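You operate a simulated robot arm through the tools that you are given. There is no shell and no other tool.

You are at the controls of a simulated robot arm. One attempt, no reset.

JOB
Unpin the link plate, lay it on the kneeling mat and wire-brush its stain off.
Fine: locating pin in its holder, brush laid back where it lay; the plate stays on the mat. Set down upright: wire brush. What is to be rubbed or washed off counts as gone when no trace of it is left.

It is judged by the outcome, as a careful person would: the job done as asked, and still so three seconds after it is handed in. It fails if anything else is knocked over, pushed out of place, dropped, spilled or broken.

ROBOT AND FRAMES
A 7-joint arm with a two-finger parallel gripper, fixed in place. Base frame: the origin is on the floor under the middle of its stand, x ahead of it, y to its left, z up; the work surface is at about z = 0.85. Lengths are in m, angles in degrees, forces in N, time in s.
With the tool pointing down near the work surface it reaches from about 0.1 to 0.64 m from the base axis. Its first joint turns from -66.0 to 66.0 degrees. Payload 1.57 kg.
The TCP is the grasp point between the finger pads, 0.03 m short of the fingertips. In the tool frame z runs along the fingers and y along their closing line. Largest opening 0.08 m; finger width 0.017, thickness 0.012; the body of the gripper, 0.04 by 0.082 m, starts 0.08 m behind the TCP.
Orientation is that of the tool frame in the base frame, as a unit quaternion [x, y, z, w]. With the fingers straight down and closing along the base's y, the tool's x points along the base's -x, its y along +y and its z along -z.

CONTROLS
- The arm moves only by the tool nudge_tool. Its argument "steps" is a list of rows, each a list of 7 numbers: the shift along the base's x, y, z in mm, then the turn, a rotation vector about the base's x, y, z in degrees, then the finger opening in mm, from 0 to 80. In form: [[x, y, z, ax, ay, az, claw], ...]. A call has 1 to 20 rows; each row shifts and turns the commanded pose from where the row before left it. Each row takes 0.2 s and may step no farther than 0.05 m and 8.6 degrees from the row before; otherwise, or with a gripper value out of range, the whole call is refused. A pose out of reach is approached as far as the arm can. The call stops where the force on the tool passes 40 N (or 10 N more than at its start, if that is more) or the arm is blocked; 0.2 s more then pass. The fingers move at their own pace (about 0.072 m/s each) and stop on an object; they squeeze with about 43 N. The grip force told is the motor's: it shows also when the fingers shut on nothing. Time passes only in rows, and 0.2 s behind the last, so rows that do not move let the fingers close. It gives the time, the measured TCP pose, the force on the tool (base axes), the opening and the grip force at its end, in the units of the frame above (readings bear some noise), with the torque about the TCP (base axes, N m) and any sound that the robot's microphone picked up.
- Cameras (640 x 400 px; columns grow to the right, rows downward): "scene" is fixed at [0.0538, 0.4342, 1.4143]; the picture's right is [-0.78, -0.62, 0.00], its down [-0.40, 0.50, -0.76] and it looks along [0.48, -0.60, -0.65] (base axes); focal length 238 px, centre (320, 200). "wrist" rides on the gripper at [0.072, -0.007, -0.122] in the tool frame; the picture's right is [0.09, 1.00, 0.00], its down [-0.84, 0.08, -0.54] and it looks along [-0.54, 0.05, 0.84] (tool axes); focal length 238 px, centre (320, 200).
- camera(camera): a new picture of that camera. The clock stands still meanwhile.
- locate(camera, pixels): for up to 12 pixels [column, row] of the newest picture of that camera ("zoom" is the newest enlarged one), the place [x, y, z] in the base frame of the surface seen there, good to about 0.002 m. The clock stands still meanwhile.
- close_up(camera, box): a new picture of the part [left, top, right, bottom] of that camera's present view, enlarged. The clock stands still meanwhile.
- close_job(): hands the job in; it is judged then, once.

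Open the gripper and draw the arm clear of the work before you hand the job in, unless the task says otherwise.

The tools are called after "Request:" as name(argument=value, ...) on one line, values as JSON. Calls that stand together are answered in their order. nudge_tool: Moves the arm, as the interface text tells. Its arguments: {"type":"object","properties":{"steps":{"type":"array"}},"required":["steps"]} The other tools are called the same way: camera (camera) takes a picture; locate (camera, pixels) gives the place of the surface under pixels of a picture; close_up (camera, box) takes an enlarged picture of a part of a camera's view; close_job () hands the job in.

At the start:

```text
clock: 0.0
position: [0.3471, -0.1714, 1.2328]
tcp_rot: [0.001, 1.0, 0.0, 0.0]
wrist_force: [0.5, 0.2, 0.2]
torque: [-0.02, 0.0, 0.01]
finger_gap: 0.0803
grip_force: 0.0
```

scene: 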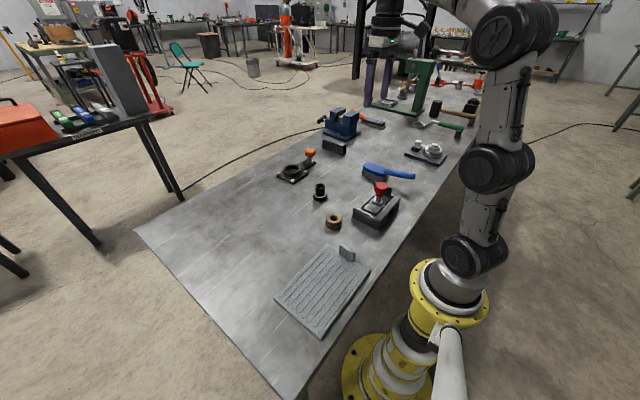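
wrist: 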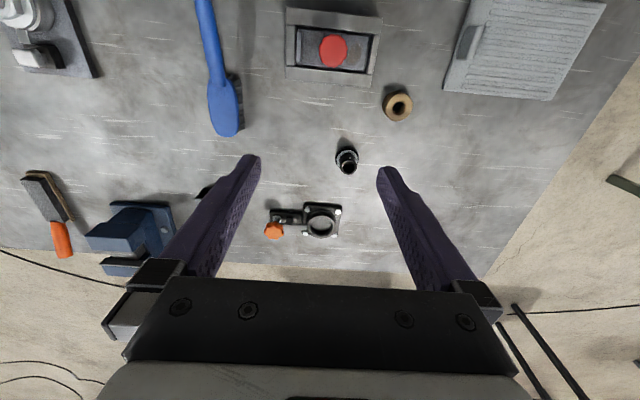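

The scene shows a fixture with a red-knobbed pin near (380,200), a grey mat near (325,285), a blue brush near (388,172), and other items. I take enlarged pictures to identify each.

Request:
close_up(camera="scene", box=[260, 120, 460, 245])

Request:
close_up(camera="wrist", box=[180, 0, 420, 150])

Request:
close_up(camera="scene", box=[340, 50, 500, 150])

Request:
close_up(camera="wrist", box=[0, 130, 240, 280])

```text
3.20 times, centred on (360, 182) of scene
```

zoom: 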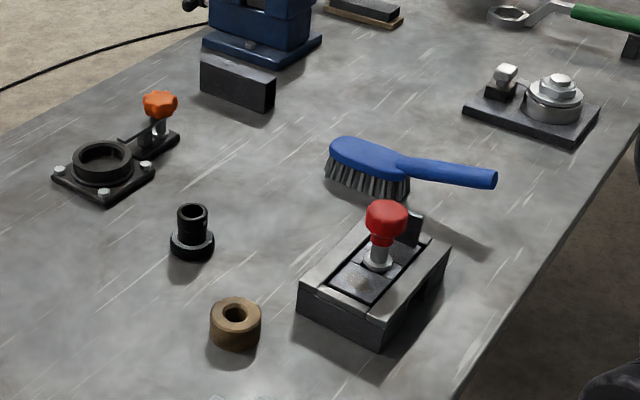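

```text
2.67 times, centred on (300, 75) of wrist
```

zoom: 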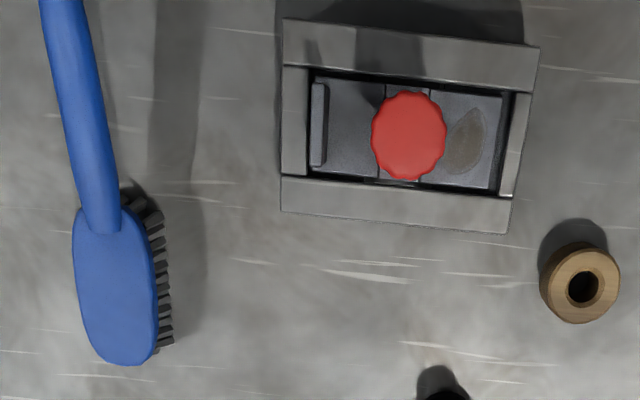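

```text
4.00 times, centred on (420, 100) of scene
```

zoom: 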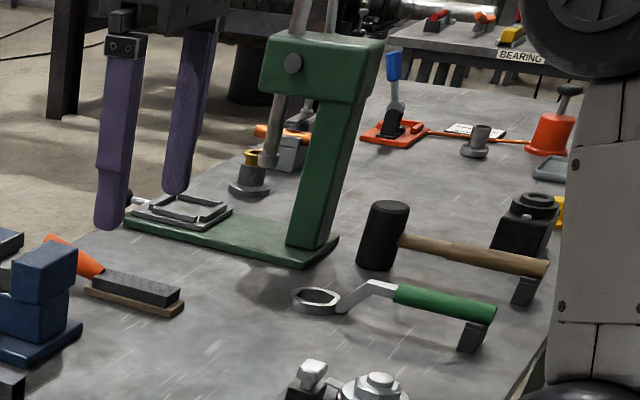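

```text
2.67 times, centred on (120, 205) of wrist
```

zoom: 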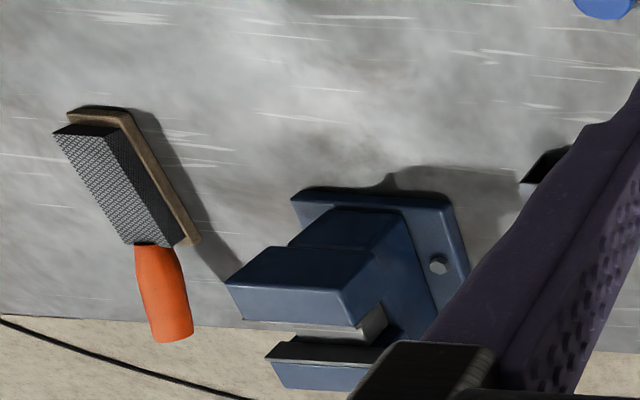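

The fixture with red knob holds the link plate with a stain; several candidate holders (black tube, bronze ring, black ring base) need measuring. I locate key points in the wrist view.

Request:
camera(camera="wrist")

Request:
camera(camera="scene")

Request:
locate(camera="wrist", pixels=[[333, 50], [287, 10], [381, 17], [371, 85], [288, 78], [300, 45], [367, 50], [345, 160], [398, 104], [320, 222], [272, 230], [225, 110]])

Request:
locate(camera="scene", pixels=[[320, 187], [333, 220], [292, 169], [309, 154], [375, 170], [410, 176], [365, 168], [380, 187], [372, 208], [346, 253], [290, 305], [340, 315]])

```text
taken
```

wrist: 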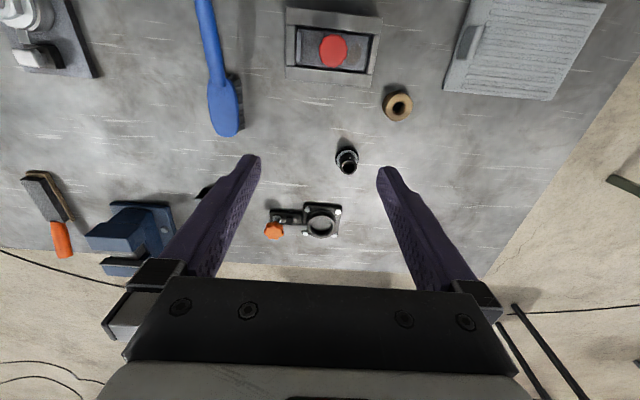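

```text
taken
```

scene: 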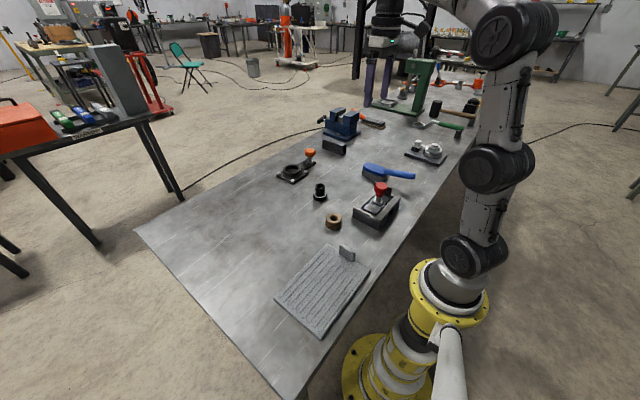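

```text
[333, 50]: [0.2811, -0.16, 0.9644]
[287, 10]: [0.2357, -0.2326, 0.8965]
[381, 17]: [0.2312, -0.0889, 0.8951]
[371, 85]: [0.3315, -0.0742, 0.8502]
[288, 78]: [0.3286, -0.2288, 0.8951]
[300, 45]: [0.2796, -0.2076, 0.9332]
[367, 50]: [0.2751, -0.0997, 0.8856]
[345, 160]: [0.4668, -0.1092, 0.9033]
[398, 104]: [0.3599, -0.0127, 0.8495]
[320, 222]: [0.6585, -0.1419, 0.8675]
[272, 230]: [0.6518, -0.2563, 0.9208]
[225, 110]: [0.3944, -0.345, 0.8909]
```

```text
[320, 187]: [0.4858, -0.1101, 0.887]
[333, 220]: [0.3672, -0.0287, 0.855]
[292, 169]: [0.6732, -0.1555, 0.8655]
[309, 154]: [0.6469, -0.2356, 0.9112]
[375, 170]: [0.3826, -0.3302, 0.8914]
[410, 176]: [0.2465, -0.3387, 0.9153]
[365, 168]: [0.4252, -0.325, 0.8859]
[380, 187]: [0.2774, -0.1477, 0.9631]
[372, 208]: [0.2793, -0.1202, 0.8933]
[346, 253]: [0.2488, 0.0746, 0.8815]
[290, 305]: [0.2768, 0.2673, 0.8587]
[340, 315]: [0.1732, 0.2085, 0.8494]
```

I take close enlargements of the candidate pin holders and of the mat and its tab.

Request:
close_up(camera="wrist", box=[300, 80, 428, 160])

Request:
close_up(camera="wrist", box=[250, 120, 410, 250])

Request:
close_up(camera="wrist", box=[420, 0, 620, 120])

Request:
close_up(camera="scene", box=[270, 140, 350, 240])

Request:
close_up(camera="scene", box=[340, 150, 420, 240])

Request:
close_up(camera="scene", box=[260, 230, 390, 345])

```text
5.00 times, centred on (364, 120) of wrist
```

zoom: 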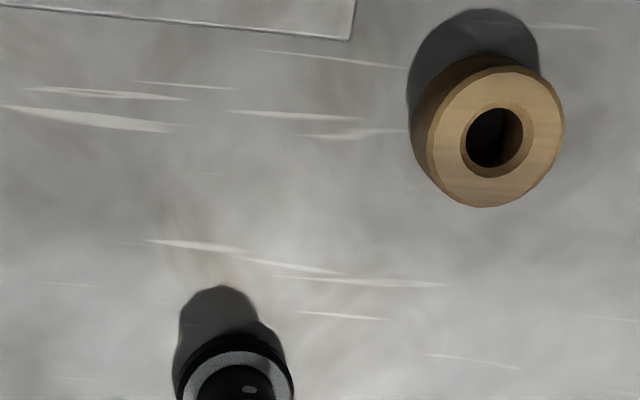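

```text
3.08 times, centred on (330, 185) of wrist
```

zoom: 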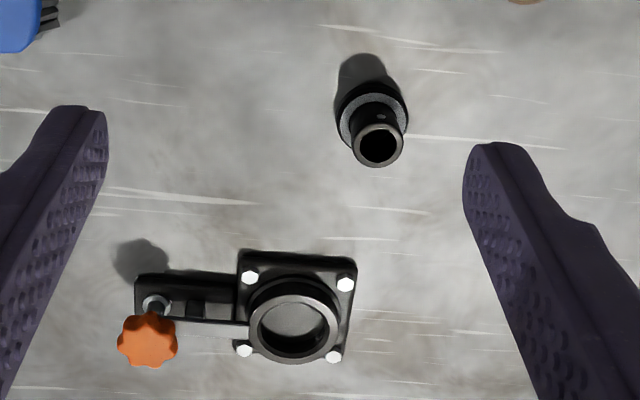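

```text
3.20 times, centred on (520, 60) of wrist
```

zoom: 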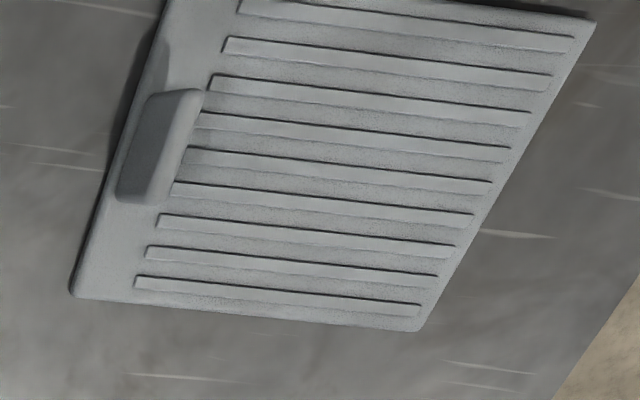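

```text
4.00 times, centred on (310, 190) of scene
```

zoom: 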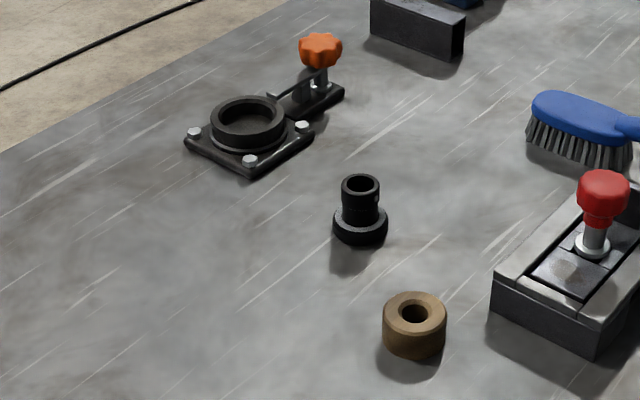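

```text
4.44 times, centred on (380, 195) of scene
```

zoom: 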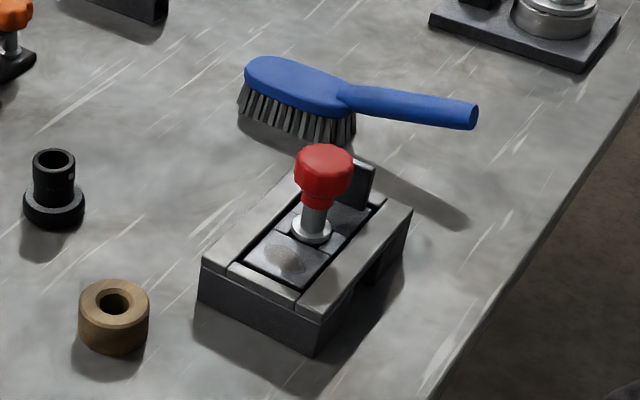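

```text
3.48 times, centred on (325, 288) of scene
```

zoom: 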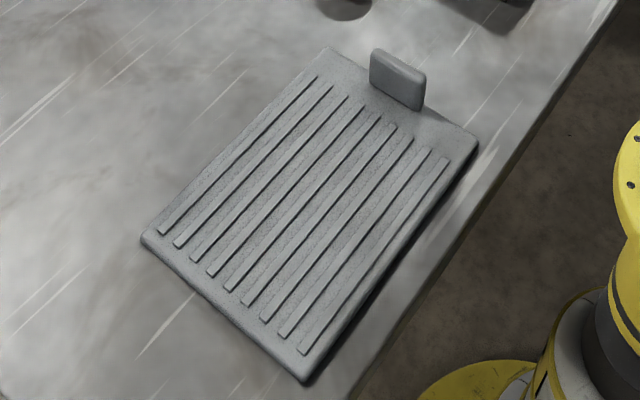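

The wooden ring with a countersunk hole and the black flanged tube are both holder candidates. I move the arm to get a closer wrist view over them.

Request:
nudge_tool(steps=[[-22, 30, -26, 0, 0, 0, 80], [-22, 30, -26, 0, 0, 0, 80], [-22, 30, -26, 0, 0, 0, 80], [-22, 30, -26, 0, 0, 0, 80], [-22, 30, -26, 0, 0, 0, 80]])

Request:
camera(camera="wrist")

```text
clock: 1.2
position: [0.2365, -0.0222, 1.1017]
tcp_rot: [0.001, 1.0, 0.0, 0.001]
wrist_force: [-0.1, -0.4, 0.3]
torque: [0.01, -0.01, -0.01]
finger_gap: 0.08
grip_force: 0.1
```

```text
taken
```

wrist: 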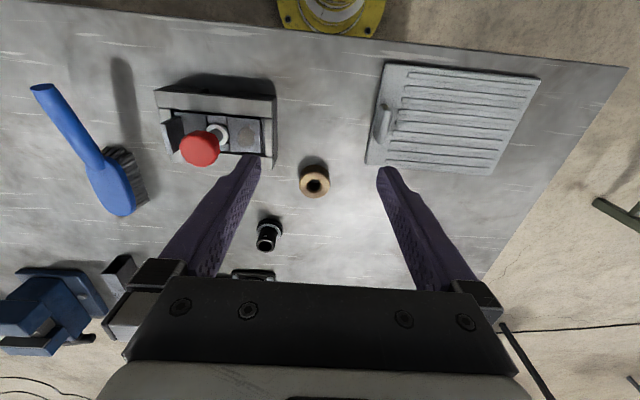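

The wooden ring at (315,181) and the black tube at (268,235) are in view, as is the fixture at (215,130). I zoom on each.

Request:
close_up(camera="wrist", box=[250, 150, 346, 260])

Request:
locate(camera="zoom", pixels=[[320, 100], [400, 100], [360, 60], [420, 140], [100, 300]])

Request:
close_up(camera="wrist", box=[145, 70, 289, 180])

```text
3.64 times, centred on (298, 205) of wrist
```

zoom: 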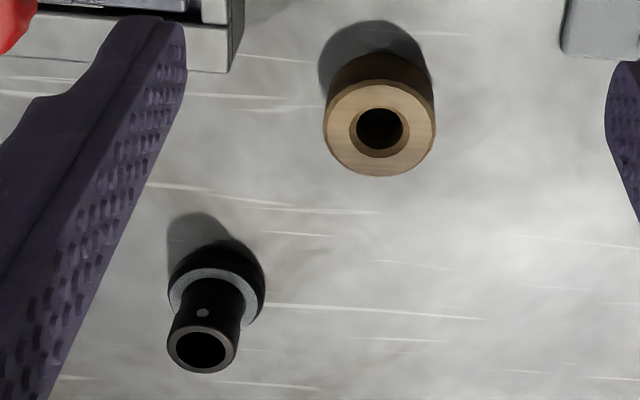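

```text
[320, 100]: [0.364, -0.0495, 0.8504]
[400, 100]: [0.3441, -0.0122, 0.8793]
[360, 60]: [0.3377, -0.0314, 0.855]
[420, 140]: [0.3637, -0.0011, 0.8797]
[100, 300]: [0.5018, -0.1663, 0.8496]
```

```text
3.64 times, centred on (217, 125) of wrist
```

zoom: 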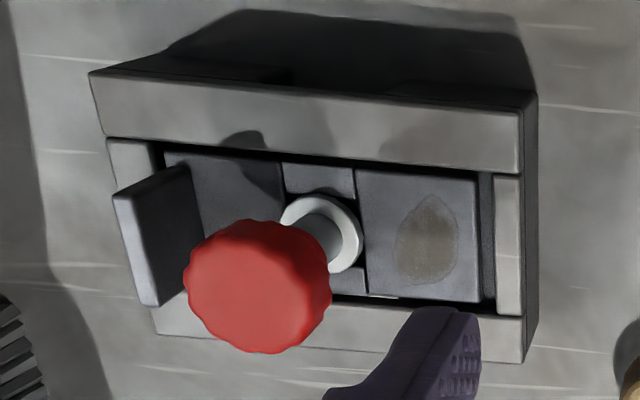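

The wooden block (hole about 23 mm, chamfered) at about (0.36,-0.013) looks like the pin's holder. I measure the knob, fixture, tab and mat outlines precisely.

Request:
locate(camera="zoom", pixels=[[258, 285], [187, 285], [330, 285], [258, 222], [258, 350], [118, 250], [160, 285], [150, 185], [340, 200], [430, 240], [220, 190], [318, 180]])

Request:
locate(camera="wrist", pixels=[[387, 67], [538, 79], [497, 172], [370, 160], [385, 115], [379, 143], [380, 107], [450, 115], [470, 100], [430, 140], [400, 160], [410, 78]])

```text
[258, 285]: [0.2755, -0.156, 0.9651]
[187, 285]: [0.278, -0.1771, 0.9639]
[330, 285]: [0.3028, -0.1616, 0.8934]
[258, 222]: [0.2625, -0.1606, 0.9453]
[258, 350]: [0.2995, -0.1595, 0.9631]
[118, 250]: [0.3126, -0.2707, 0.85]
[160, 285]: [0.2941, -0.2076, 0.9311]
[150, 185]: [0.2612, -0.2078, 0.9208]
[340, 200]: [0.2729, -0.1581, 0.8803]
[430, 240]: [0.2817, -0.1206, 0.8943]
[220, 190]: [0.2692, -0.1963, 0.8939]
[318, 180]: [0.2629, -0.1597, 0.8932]
```

```text
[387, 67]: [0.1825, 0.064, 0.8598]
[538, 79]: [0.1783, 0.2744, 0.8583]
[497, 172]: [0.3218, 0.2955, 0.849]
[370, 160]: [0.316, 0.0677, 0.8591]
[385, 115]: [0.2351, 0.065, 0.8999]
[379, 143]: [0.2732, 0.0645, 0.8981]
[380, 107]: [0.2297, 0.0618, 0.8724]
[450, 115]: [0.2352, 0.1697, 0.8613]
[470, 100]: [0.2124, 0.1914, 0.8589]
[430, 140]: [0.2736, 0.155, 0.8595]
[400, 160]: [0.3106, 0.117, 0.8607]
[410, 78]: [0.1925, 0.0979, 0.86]
```

Plate top is z≈0.894, the tab spans x 0.261–0.295 at y≈-0.208, the knob is centred near (0.279,-0.156) with top 0.965. I move above the knob, turning the gripper 90° so the fingers close along x and miss the tab.

Request:
nudge_tool(steps=[[3.9, -12.2, -6, 0, 0, 8.18, 80], [3.9, -12.2, -6, 0, 0, 8.18, 80], [3.9, -12.2, -6, 0, 0, 8.18, 80], [3.9, -12.2, -6, 0, 0, 8.18, 80], [3.9, -12.2, -6, 0, 0, 8.18, 80], [3.9, -12.2, -6, 0, 0, 8.18, 80], [3.9, -12.2, -6, 0, 0, 8.18, 80], [3.9, -12.2, -6, 0, 0, 8.18, 80], [3.9, -12.2, -6, 0, 0, 8.18, 80], [3.9, -12.2, -6, 0, 0, 8.18, 80], [3.9, -12.2, -6, 0, 0, 8.18, 80]])

Request:
camera(camera="wrist")

Request:
camera(camera="scene")

```text
clock: 3.6
position: [0.2803, -0.1571, 1.0363]
tcp_rot: [-0.707, 0.707, 0.0, 0.001]
wrist_force: [-0.3, 0.2, 0.4]
torque: [0.0, -0.01, 0.01]
finger_gap: 0.0799
grip_force: 0.1
```

```text
taken
```

wrist: 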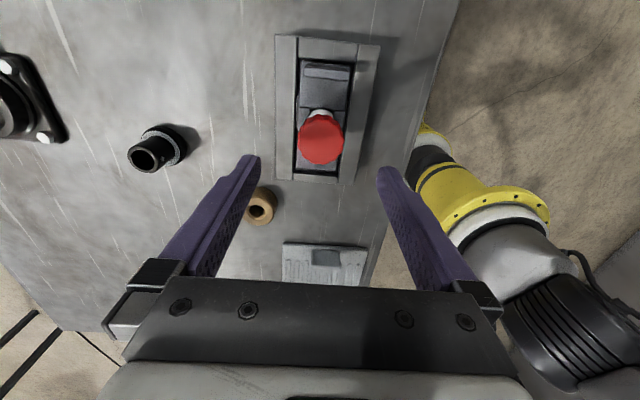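

```text
taken
```

scene: 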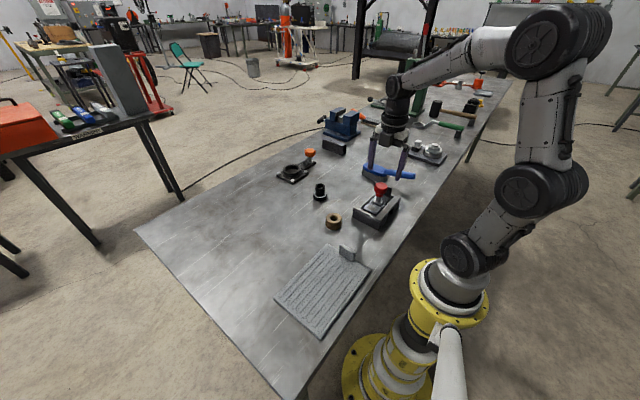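

Now the knob sits at (321,138) between the fingers. I zoom on it to measure its centre and edges.

Request:
close_up(camera="wrist", box=[265, 30, 393, 190])

Request:
locate(camera="wrist", pixels=[[321, 125], [300, 138], [342, 138], [320, 160], [321, 118], [321, 74], [321, 68], [306, 70], [347, 72], [319, 111], [298, 60], [322, 170]])

Request:
close_up(camera="scene", box=[345, 165, 409, 235])

Request:
locate(camera="scene", pixels=[[380, 184], [375, 187], [388, 187], [381, 192], [381, 196], [380, 201], [380, 206], [380, 208], [382, 198]])

```text
2.50 times, centred on (329, 110) of wrist
```

zoom: 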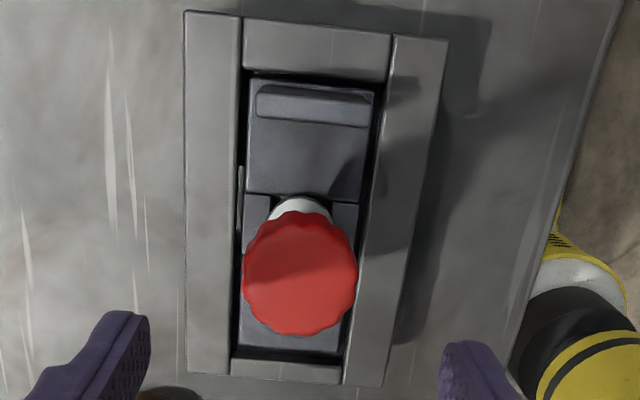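

```text
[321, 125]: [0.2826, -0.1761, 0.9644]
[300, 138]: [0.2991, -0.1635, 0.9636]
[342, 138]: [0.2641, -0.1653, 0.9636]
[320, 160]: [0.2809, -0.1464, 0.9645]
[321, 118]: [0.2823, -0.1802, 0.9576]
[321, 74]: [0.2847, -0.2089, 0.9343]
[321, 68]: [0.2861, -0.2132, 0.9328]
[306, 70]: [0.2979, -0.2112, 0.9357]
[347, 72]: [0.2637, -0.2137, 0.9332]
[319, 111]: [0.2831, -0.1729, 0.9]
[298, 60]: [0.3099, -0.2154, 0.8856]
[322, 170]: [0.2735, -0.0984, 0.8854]
```

```text
5.71 times, centred on (377, 200) of scene
```

zoom: 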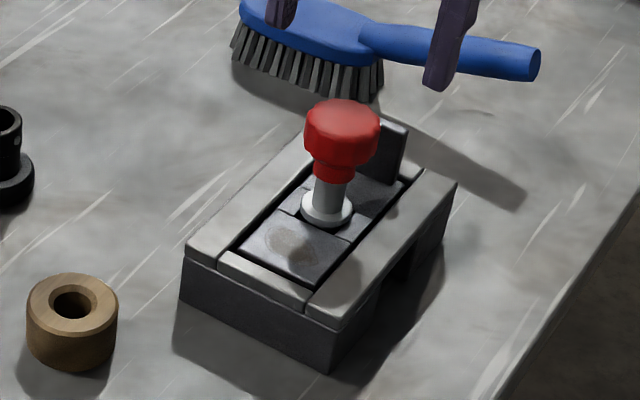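

```text
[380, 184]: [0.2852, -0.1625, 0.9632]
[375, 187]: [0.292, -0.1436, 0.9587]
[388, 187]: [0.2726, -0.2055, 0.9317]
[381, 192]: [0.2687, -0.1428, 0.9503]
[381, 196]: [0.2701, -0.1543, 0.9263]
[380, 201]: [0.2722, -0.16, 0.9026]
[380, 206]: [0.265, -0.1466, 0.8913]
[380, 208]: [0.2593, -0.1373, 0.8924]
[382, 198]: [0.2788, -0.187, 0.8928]
```

The knob centre works out to about (0.281,-0.162), diameter ~39 mm, with its grip band at z 0.945–0.965. I descend around it with the fingers open.

Request:
nudge_tool(steps=[[0.5, -4.5, -20, 0, 0, 0, 80], [0, 0, -20, 0, 0, 0, 80], [0, 0, -20, 0, 0, 0, 80], [0, 0, -21, 0, 0, 0, 80], [0, 0, 0, 0, 0, 0, 80]])

Request:
camera(camera="wrist")

Request:
close_up(camera="scene", box=[335, 145, 425, 235])

```text
clock: 4.8
position: [0.2815, -0.1603, 0.9557]
tcp_rot: [-0.707, 0.707, 0.0, 0.0]
wrist_force: [0.8, 0.2, -0.5]
torque: [-0.01, -0.01, -0.02]
finger_gap: 0.08
grip_force: 0.1
```

```text
taken
```

wrist: 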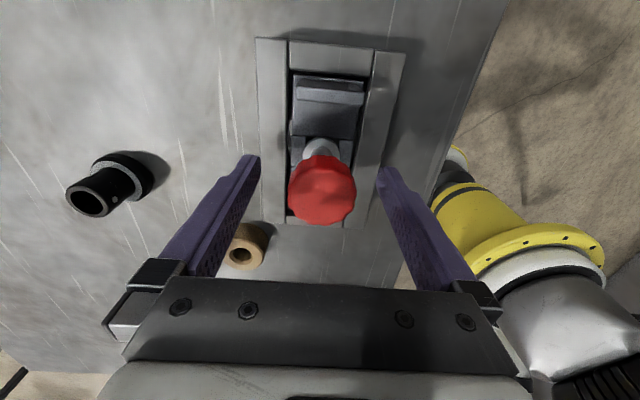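

```text
4.44 times, centred on (380, 190) of scene
```

zoom: 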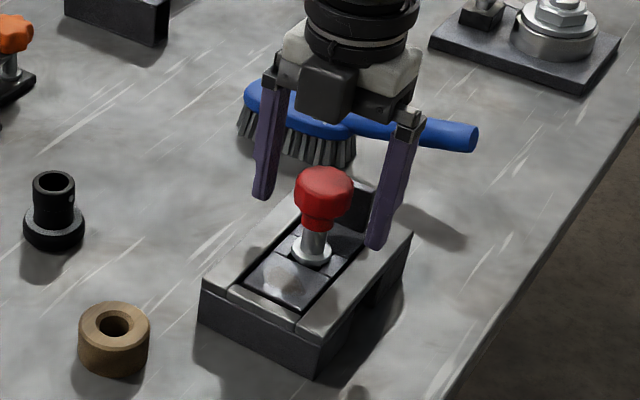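

The TCP projects at (321,192) and the knob centre at (322,190), so it is well centred. I close the fingers.

Request:
nudge_tool(steps=[[0, 0, 0, 0, 0, 0, 0], [0, 0, 0, 0, 0, 0, 0], [0, 0, 0, 0, 0, 0, 0], [0, 0, 0, 0, 0, 0, 0]])

```text
clock: 5.8
position: [0.2813, -0.1605, 0.956]
tcp_rot: [0.707, -0.707, 0.0, 0.0]
wrist_force: [-0.2, 0.8, 0.2]
torque: [0.01, 0.0, -0.02]
finger_gap: 0.0378
grip_force: 43.2
```

The knob is held at 37.8 mm opening with little side force. I draw it straight up slowly and watch the force.

Request:
nudge_tool(steps=[[0, 0, 5, 0, 0, 0, 0], [0, 0, 5, 0, 0, 0, 0], [0, 0, 5, 0, 0, 0, 0], [0, 0, 5, 0, 0, 0, 0]])

Request:
close_up(camera="scene", box=[335, 145, 425, 235])

```text
clock: 6.8
position: [0.2812, -0.1611, 0.9754]
tcp_rot: [0.708, -0.706, 0.001, 0.0]
wrist_force: [0.4, 0.0, -0.2]
torque: [0.01, 0.02, 0.02]
finger_gap: 0.0372
grip_force: 43.3
```

```text
4.44 times, centred on (380, 190) of scene
```

zoom: 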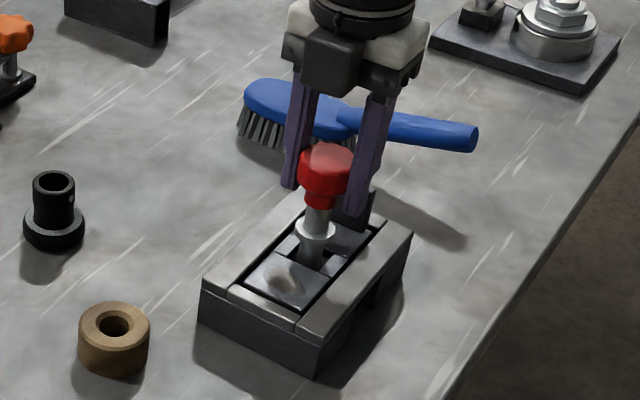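

The pin is rising with its collar and no resistance. I keep lifting until it clears the plate.

Request:
nudge_tool(steps=[[0, 0, 10, 0, 0, 0, 0], [0, 0, 10, 0, 0, 0, 0], [0, 0, 10, 0, 0, 0, 0], [0, 0, 10, 0, 0, 0, 0], [0, 0, 10, 0, 0, 0, 0], [0, 0, 10, 0, 0, 0, 0], [0, 0, 0, 0, 0, 0, 0]])

Request:
close_up(camera="scene", box=[335, 125, 425, 235])

Request:
camera(camera="wrist")

```text
clock: 8.4
position: [0.2799, -0.1602, 1.036]
tcp_rot: [-0.707, 0.707, 0.0, 0.0]
wrist_force: [-0.5, 1.1, -0.8]
torque: [0.0, -0.02, -0.01]
finger_gap: 0.0376
grip_force: 43.1
```

```text
3.64 times, centred on (380, 180) of scene
```

zoom: 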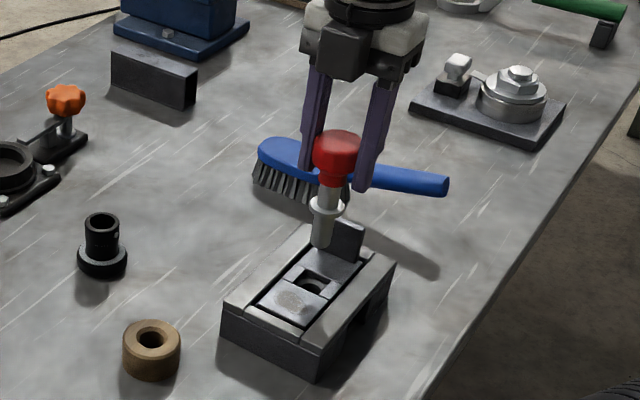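

```text
taken
```

wrist: 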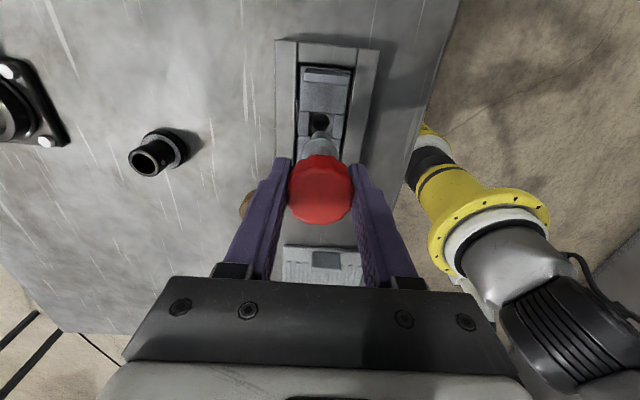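

The pin is out, its tip showing at zoom (320,243). I measure the tip, collar and the holder's hole.

Request:
close_up(camera="scene", box=[350, 150, 402, 200])

Request:
locate(camera="zoom", pixels=[[355, 180], [355, 90], [345, 120], [355, 60], [330, 200], [368, 180], [345, 140], [360, 160]])

Request:
close_up(camera="scene", box=[300, 175, 360, 235])

Request:
locate(camera="scene", pixels=[[326, 220], [341, 220], [333, 214], [333, 225], [328, 217], [338, 217], [332, 232], [320, 200]])

```text
8.00 times, centred on (376, 175) of scene
```

zoom: 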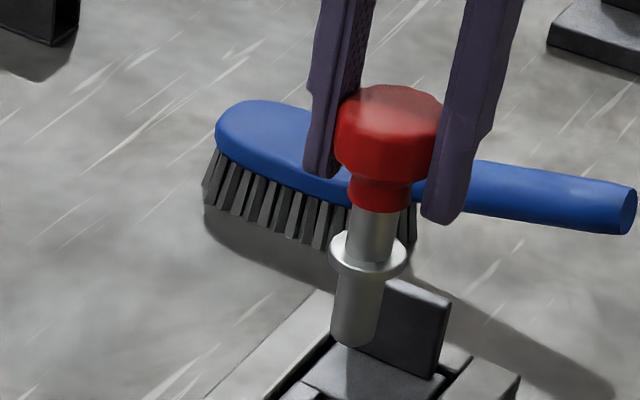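

```text
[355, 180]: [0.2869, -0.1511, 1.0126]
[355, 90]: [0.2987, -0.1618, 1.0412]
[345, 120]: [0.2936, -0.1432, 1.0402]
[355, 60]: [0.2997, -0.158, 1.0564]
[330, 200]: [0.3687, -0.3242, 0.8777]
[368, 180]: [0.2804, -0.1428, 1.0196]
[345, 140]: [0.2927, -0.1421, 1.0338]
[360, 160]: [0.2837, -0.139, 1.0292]
```

```text
6.67 times, centred on (330, 205) of scene
```

zoom: 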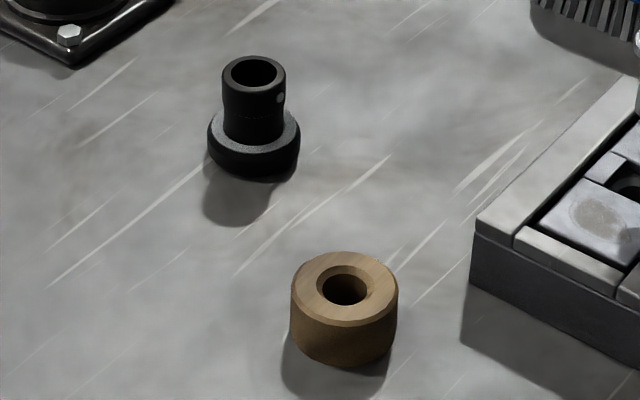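

```text
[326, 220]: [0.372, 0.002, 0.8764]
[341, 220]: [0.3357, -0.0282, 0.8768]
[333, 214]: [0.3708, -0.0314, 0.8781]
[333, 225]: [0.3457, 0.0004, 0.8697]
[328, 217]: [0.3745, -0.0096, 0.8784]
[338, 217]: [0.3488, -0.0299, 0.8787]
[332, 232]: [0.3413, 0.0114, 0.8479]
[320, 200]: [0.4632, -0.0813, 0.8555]
```

Pin shaft ~19 mm matches the wooden block's ~22 mm chamfered hole, so that is the holder; its hole centre is near (0.358,-0.018). I carry the pin above it at the present height and compare from both cameras.

Request:
nudge_tool(steps=[[19.5, 35.5, 0, 0, 0, 0, 0], [19.5, 35.5, 0, 0, 0, 0, 0], [19.5, 35.5, 0, 0, 0, 0, 0], [19.5, 35.5, 0, 0, 0, 0, 0], [0, 0, 0, 0, 0, 0, 0]])

Request:
close_up(camera="scene", box=[300, 155, 370, 240])

Request:
camera(camera="wrist")

```text
clock: 9.6
position: [0.3596, -0.0174, 1.037]
tcp_rot: [-0.707, 0.708, 0.0, 0.0]
wrist_force: [-0.7, -0.6, -0.9]
torque: [0.01, 0.0, 0.03]
finger_gap: 0.0375
grip_force: 42.7
```

```text
4.71 times, centred on (335, 198) of scene
```

zoom: 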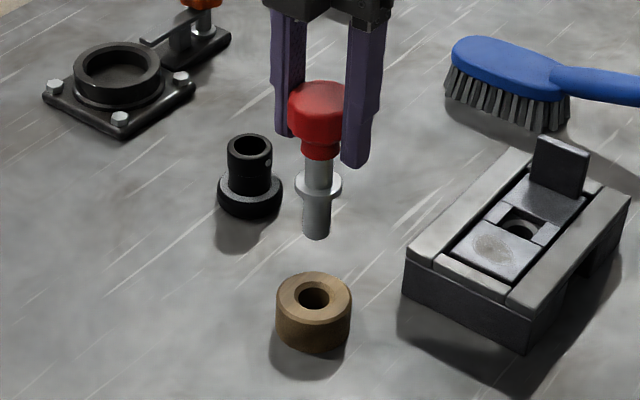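

```text
taken
```

wrist: 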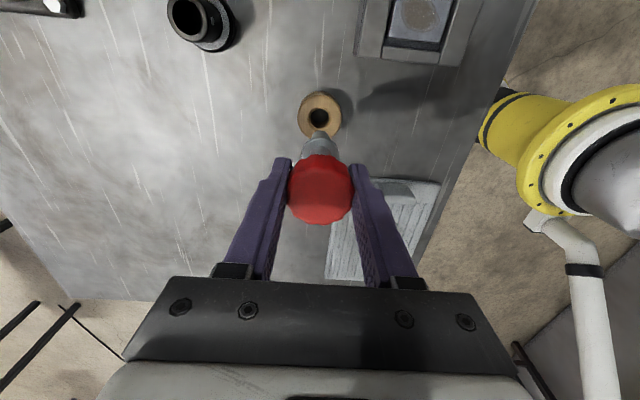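

From the scene the pin axis and hole line up laterally; the wrist view suggests the hole sits a few mm toward -y. I zoom in the wrist view and locate the block rim.

Request:
close_up(camera="wrist", box=[285, 80, 357, 230])

Request:
close_up(camera="wrist", box=[290, 85, 350, 150])

Request:
locate(camera="wrist", pixels=[[303, 115], [335, 115], [319, 97], [306, 105], [333, 105], [306, 125], [333, 125], [319, 103], [338, 115], [300, 115], [319, 94]])

Request:
locate(camera="scene", pixels=[[334, 203], [334, 205], [334, 197], [333, 194], [329, 215], [338, 215], [328, 219], [340, 219], [330, 223], [337, 223]])

```text
2.67 times, centred on (321, 155) of wrist
```

zoom: 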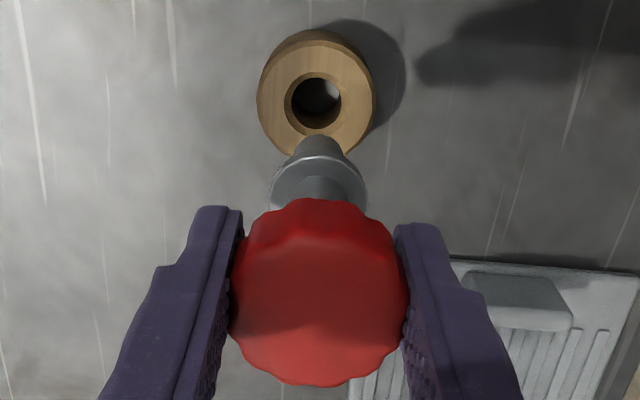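

```text
6.15 times, centred on (320, 118) of wrist
```

zoom: 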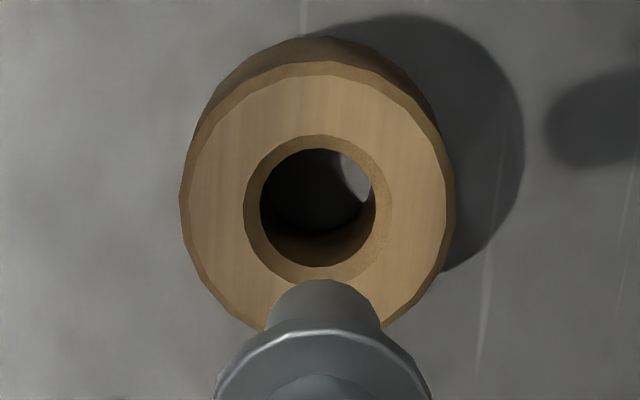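

```text
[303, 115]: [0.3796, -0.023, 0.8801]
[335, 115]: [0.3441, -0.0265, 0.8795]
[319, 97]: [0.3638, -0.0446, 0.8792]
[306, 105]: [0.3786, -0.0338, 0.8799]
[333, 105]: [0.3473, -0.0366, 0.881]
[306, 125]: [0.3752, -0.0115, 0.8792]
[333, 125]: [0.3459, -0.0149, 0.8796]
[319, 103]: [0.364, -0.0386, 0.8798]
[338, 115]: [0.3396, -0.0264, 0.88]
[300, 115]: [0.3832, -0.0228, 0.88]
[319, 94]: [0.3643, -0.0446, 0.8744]
```

```text
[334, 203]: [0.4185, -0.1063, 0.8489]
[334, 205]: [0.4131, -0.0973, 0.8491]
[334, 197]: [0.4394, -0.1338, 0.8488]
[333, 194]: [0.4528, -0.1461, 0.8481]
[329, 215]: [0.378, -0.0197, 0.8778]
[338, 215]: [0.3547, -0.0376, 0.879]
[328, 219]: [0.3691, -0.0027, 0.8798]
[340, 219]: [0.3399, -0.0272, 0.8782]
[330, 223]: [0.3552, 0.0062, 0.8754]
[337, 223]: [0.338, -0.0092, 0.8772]
```

Hole centre comes out at (0.3606,-0.020), versus the pin axis at about (0.3596,-0.0179). I correct by (+0.9,-2.2) mm and lower so the tip is just above the block, then recheck.

Request:
nudge_tool(steps=[[0.9, -2.2, 0, 0, 0, 0, 0], [0, 0, -15, 0, 0, 0, 0], [0, 0, -15, 0, 0, 0, 0], [0, 0, -12, 0, 0, 0, 0], [0, 0, 0, 0, 0, 0, 0]])

Request:
close_up(camera="scene", box=[300, 170, 370, 240])

Request:
close_up(camera="wrist", box=[280, 90, 360, 220])

```text
clock: 10.8
position: [0.3601, -0.0211, 0.993]
tcp_rot: [-0.707, 0.707, 0.0, 0.0]
wrist_force: [0.5, -0.1, -1.6]
torque: [0.01, 0.02, 0.01]
finger_gap: 0.0374
grip_force: 43.0
```

```text
5.71 times, centred on (335, 205) of scene
```

zoom: 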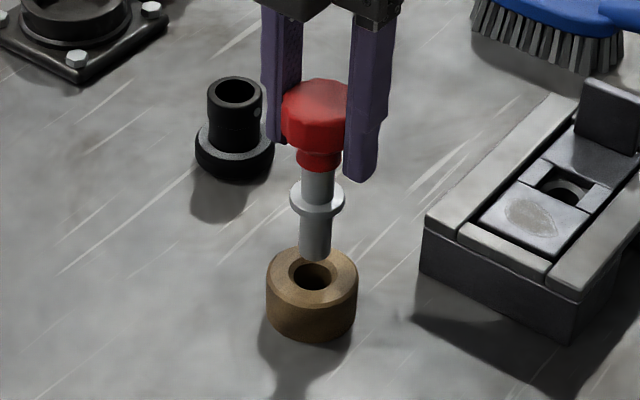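

```text
3.08 times, centred on (320, 155) of wrist
```

zoom: 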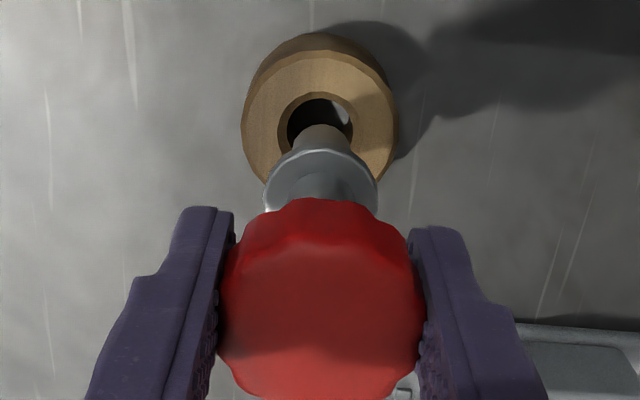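

Scene and wrist agree the tip is over the hole; about 0.8 mm more in +x is due. I apply it and lower gently into the hole.

Request:
nudge_tool(steps=[[0.8, 0, 0, 0, 0, 0, 0], [0, 0, -5, 0, 0, 0, 0], [0, 0, -5, 0, 0, 0, 0], [0, 0, -5, 0, 0, 0, 0], [0, 0, -5, 0, 0, 0, 0]])

Request:
close_up(camera="scene", box=[300, 170, 370, 240])

```text
clock: 12.0
position: [0.3613, -0.0204, 0.9746]
tcp_rot: [-0.707, 0.707, -0.001, -0.001]
wrist_force: [-0.7, 0.0, -0.9]
torque: [-0.02, 0.01, -0.01]
finger_gap: 0.0374
grip_force: 42.9
```

```text
5.71 times, centred on (335, 205) of scene
```

zoom: 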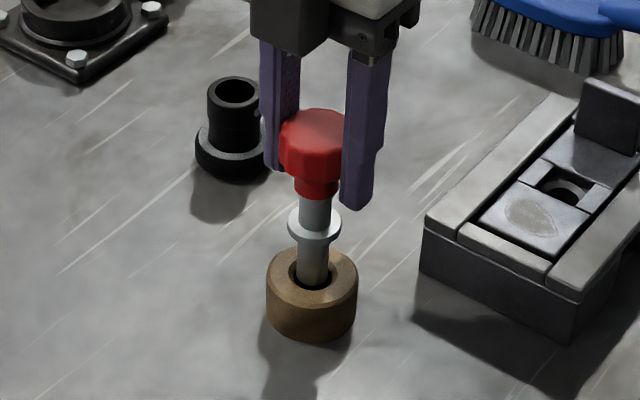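

The pin has entered the hole without side force. I keep lowering in small steps, watching for contact.

Request:
nudge_tool(steps=[[0, 0, -4, 0, 0, 0, 0], [0, 0, -4, 0, 0, 0, 0], [0, 0, -4, 0, 0, 0, 0], [0, 0, -2, 0, 0, 0, 0], [0, 0, -1, 0, 0, 0, 0]])

Request:
close_up(camera="scene", box=[300, 170, 370, 240])

```text
clock: 13.2
position: [0.3607, -0.0203, 0.9588]
tcp_rot: [0.708, -0.707, 0.0, 0.0]
wrist_force: [-0.3, -0.1, -0.8]
torque: [-0.01, -0.01, 0.0]
finger_gap: 0.0374
grip_force: 42.9
```

```text
5.71 times, centred on (335, 205) of scene
```

zoom: 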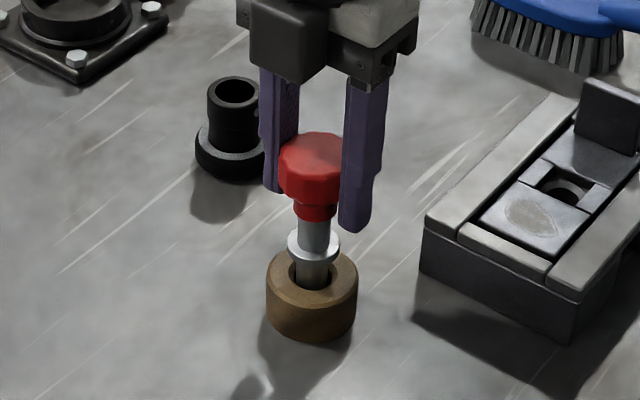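

The collar is still about a centimetre above the block. I continue in 2 mm steps.

Request:
nudge_tool(steps=[[0, 0, -2, 0, 0, 0, 0], [0, 0, -2, 0, 0, 0, 0], [0, 0, -2, 0, 0, 0, 0]])

Request:
nudge_tool(steps=[[0, 0, -1, 0, 0, 0, 0], [0, 0, -1, 0, 0, 0, 0], [0, 0, -1, 0, 0, 0, 0]])

Request:
close_up(camera="scene", box=[300, 170, 370, 240])

```text
clock: 14.0
position: [0.3621, -0.0208, 0.9527]
tcp_rot: [0.707, -0.707, 0.001, 0.0]
wrist_force: [0.3, 0.6, -0.4]
torque: [-0.01, 0.01, -0.03]
finger_gap: 0.0377
grip_force: 42.9
```

```text
clock: 14.8
position: [0.362, -0.0211, 0.9502]
tcp_rot: [0.707, -0.707, 0.0, 0.0]
wrist_force: [0.2, 0.3, -0.4]
torque: [0.0, 0.03, 0.0]
finger_gap: 0.0376
grip_force: 42.8
```

```text
5.71 times, centred on (335, 205) of scene
```

zoom: 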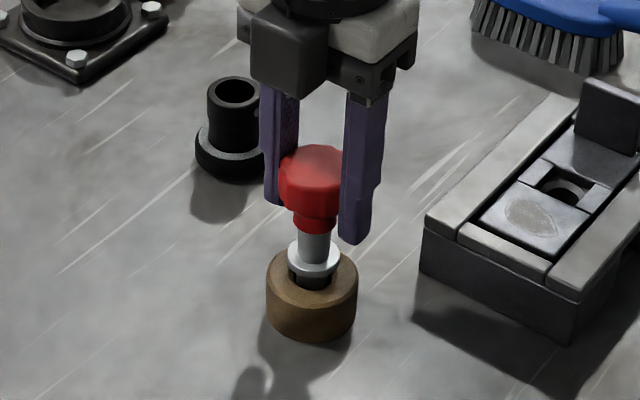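

In the fixture the collar sat on z 0.894 with TCP 0.956, so seating on the block top (0.880) should come at TCP ≈0.942. I continue gently.

Request:
nudge_tool(steps=[[0, 0, -2, 0, 0, 0, 0], [0, 0, -2, 0, 0, 0, 0], [0, 0, -1, 0, 0, 0, 0], [0, 0, -1, 0, 0, 0, 0]])

Request:
nudge_tool(steps=[[0, 0, -0.7, 0, 0, 0, 0], [0, 0, -0.7, 0, 0, 0, 0]])

Request:
close_up(camera="scene", box=[300, 170, 370, 240])

```text
clock: 15.8
position: [0.3621, -0.0226, 0.946]
tcp_rot: [-0.707, 0.707, -0.003, 0.003]
wrist_force: [-5.4, -0.6, 38.1]
torque: [-0.01, 0.57, 0.01]
finger_gap: 0.0378
grip_force: 43.3
```

```text
clock: 16.4
position: [0.3615, -0.0211, 0.9436]
tcp_rot: [0.707, -0.707, 0.003, -0.003]
wrist_force: [-4.9, -0.2, 37.7]
torque: [0.03, 0.44, -0.04]
finger_gap: 0.0374
grip_force: 42.9
```

```text
5.71 times, centred on (335, 205) of scene
```

zoom: 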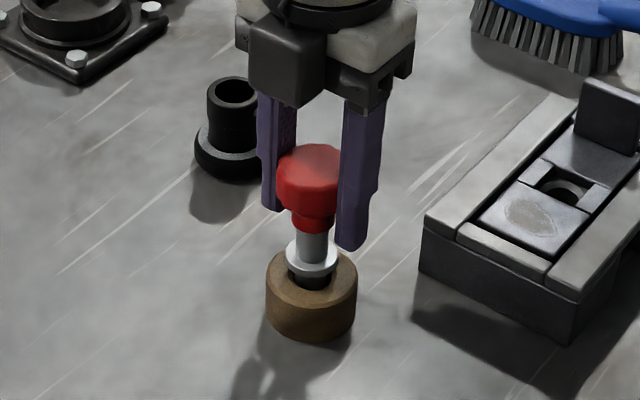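

Contact at ~38 N: the pin tip bottoms in the holder with the collar a few mm above the block. I ease up to unload before releasing.

Request:
nudge_tool(steps=[[0, 0, 1, 0, 0, 0, 0], [0, 0, 1, 0, 0, 0, 0]])

Request:
close_up(camera="wrist", box=[270, 80, 370, 240])

Request:
close_up(camera="scene", box=[315, 185, 355, 235])

```text
clock: 17.0
position: [0.3623, -0.0208, 0.9436]
tcp_rot: [-0.707, 0.707, -0.002, 0.0]
wrist_force: [2.9, 0.1, 19.5]
torque: [-0.07, -0.22, 0.04]
finger_gap: 0.0373
grip_force: 42.9
```

```text
2.50 times, centred on (320, 160) of wrist
```

zoom: 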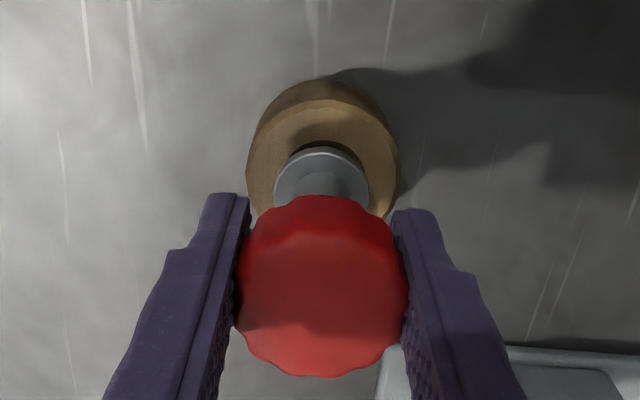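

```text
8.00 times, centred on (335, 210) of scene
```

zoom: 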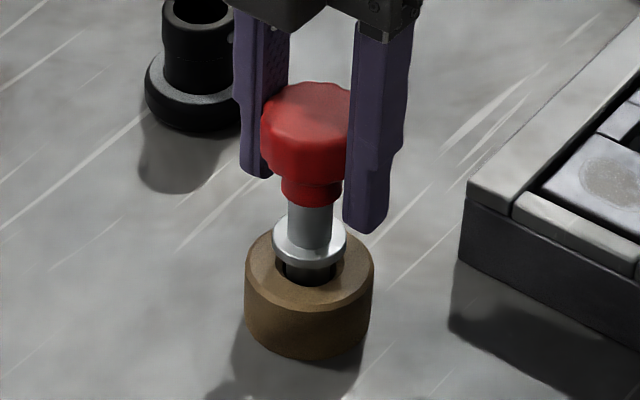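

Still 19.5 N upward; the pin is standing on the bottom of the hole. I ease up a little more until unloaded.

Request:
nudge_tool(steps=[[0, 0, 1, 0, 0, 0, 0], [0, 0, 0, 0, 0, 0, 0]])

```text
clock: 17.6
position: [0.3591, -0.02, 0.9445]
tcp_rot: [0.707, -0.707, -0.002, 0.002]
wrist_force: [2.4, -0.1, 5.9]
torque: [0.0, -0.25, -0.04]
finger_gap: 0.0376
grip_force: 43.1
```

Load is down to about 6 N. I open the fingers to leave the pin standing in the holder.

Request:
nudge_tool(steps=[[0, 0, 0, 0, 0, 0, 44], [0, 0, 0, 0, 0, 0, 60], [0, 0, 0, 0, 0, 0, 80], [0, 0, 0, 0, 0, 0, 80]])

Request:
close_up(camera="scene", box=[315, 185, 355, 235])

Request:
camera(camera="wrist")

```text
clock: 18.6
position: [0.3606, -0.0211, 0.9444]
tcp_rot: [-0.706, 0.708, -0.001, 0.0]
wrist_force: [0.2, -0.3, 0.0]
torque: [0.03, 0.01, -0.01]
finger_gap: 0.08
grip_force: 0.1
```

```text
8.00 times, centred on (335, 210) of scene
```

zoom: 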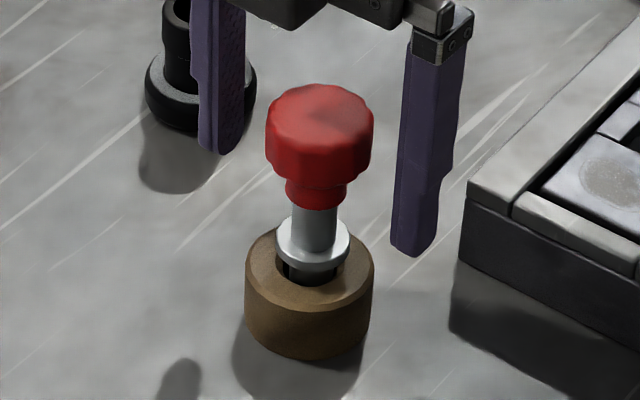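

```text
taken
```

wrist: 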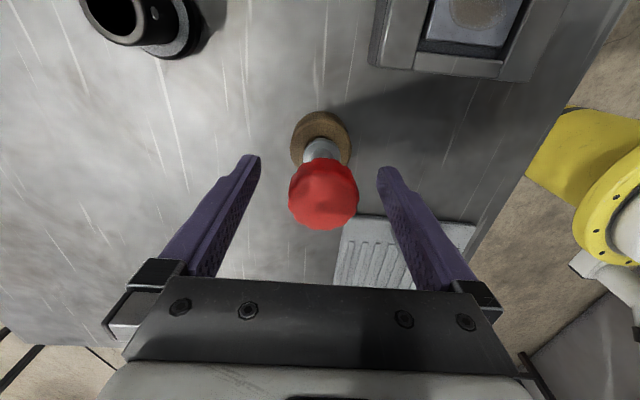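

The pin stands upright in the wooden holder. I raise clear of the knob, then turn back 90° while moving over the plate's tab.

Request:
nudge_tool(steps=[[0, 0, 20, 0, 0, 0, 80], [0, 0, 25, 0, 0, 0, 80], [0, 0, 30, 0, 0, 0, 80], [-7.3, -17.3, 0, 0, 0, -8.18, 80], [-7.3, -17.3, 0, 0, 0, -8.18, 80], [-7.3, -17.3, 0, 0, 0, -8.18, 80], [-7.3, -17.3, 0, 0, 0, -8.18, 80], [-7.3, -17.3, 0, 0, 0, -8.18, 80], [-7.3, -17.3, 0, 0, 0, -8.18, 80], [-7.3, -17.3, 0, 0, 0, -8.18, 80], [-7.3, -17.3, 0, 0, 0, -8.18, 80], [-7.3, -17.3, 0, 0, 0, -8.18, 80], [-7.3, -17.3, 0, 0, 0, -8.18, 80], [-7.3, -17.3, 0, 0, 0, -8.18, 80]])

Request:
camera(camera="wrist")

Request:
camera(camera="scene")

```text
clock: 21.6
position: [0.2811, -0.2119, 1.0204]
tcp_rot: [0.001, 1.0, 0.0, 0.0]
wrist_force: [0.0, 0.2, 0.1]
torque: [-0.06, -0.01, -0.02]
finger_gap: 0.0801
grip_force: 0.1
```

```text
taken
```

wrist: 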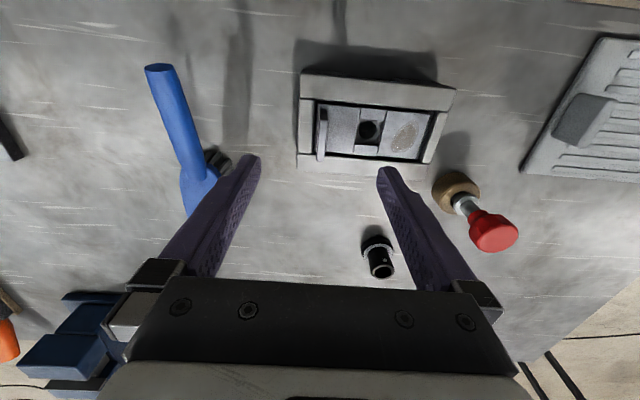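

```text
taken
```

scene: 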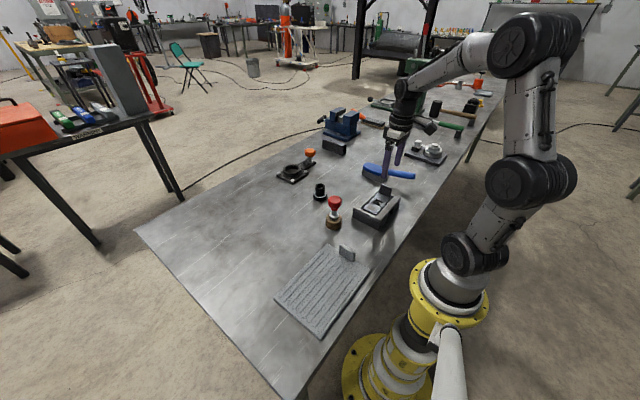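

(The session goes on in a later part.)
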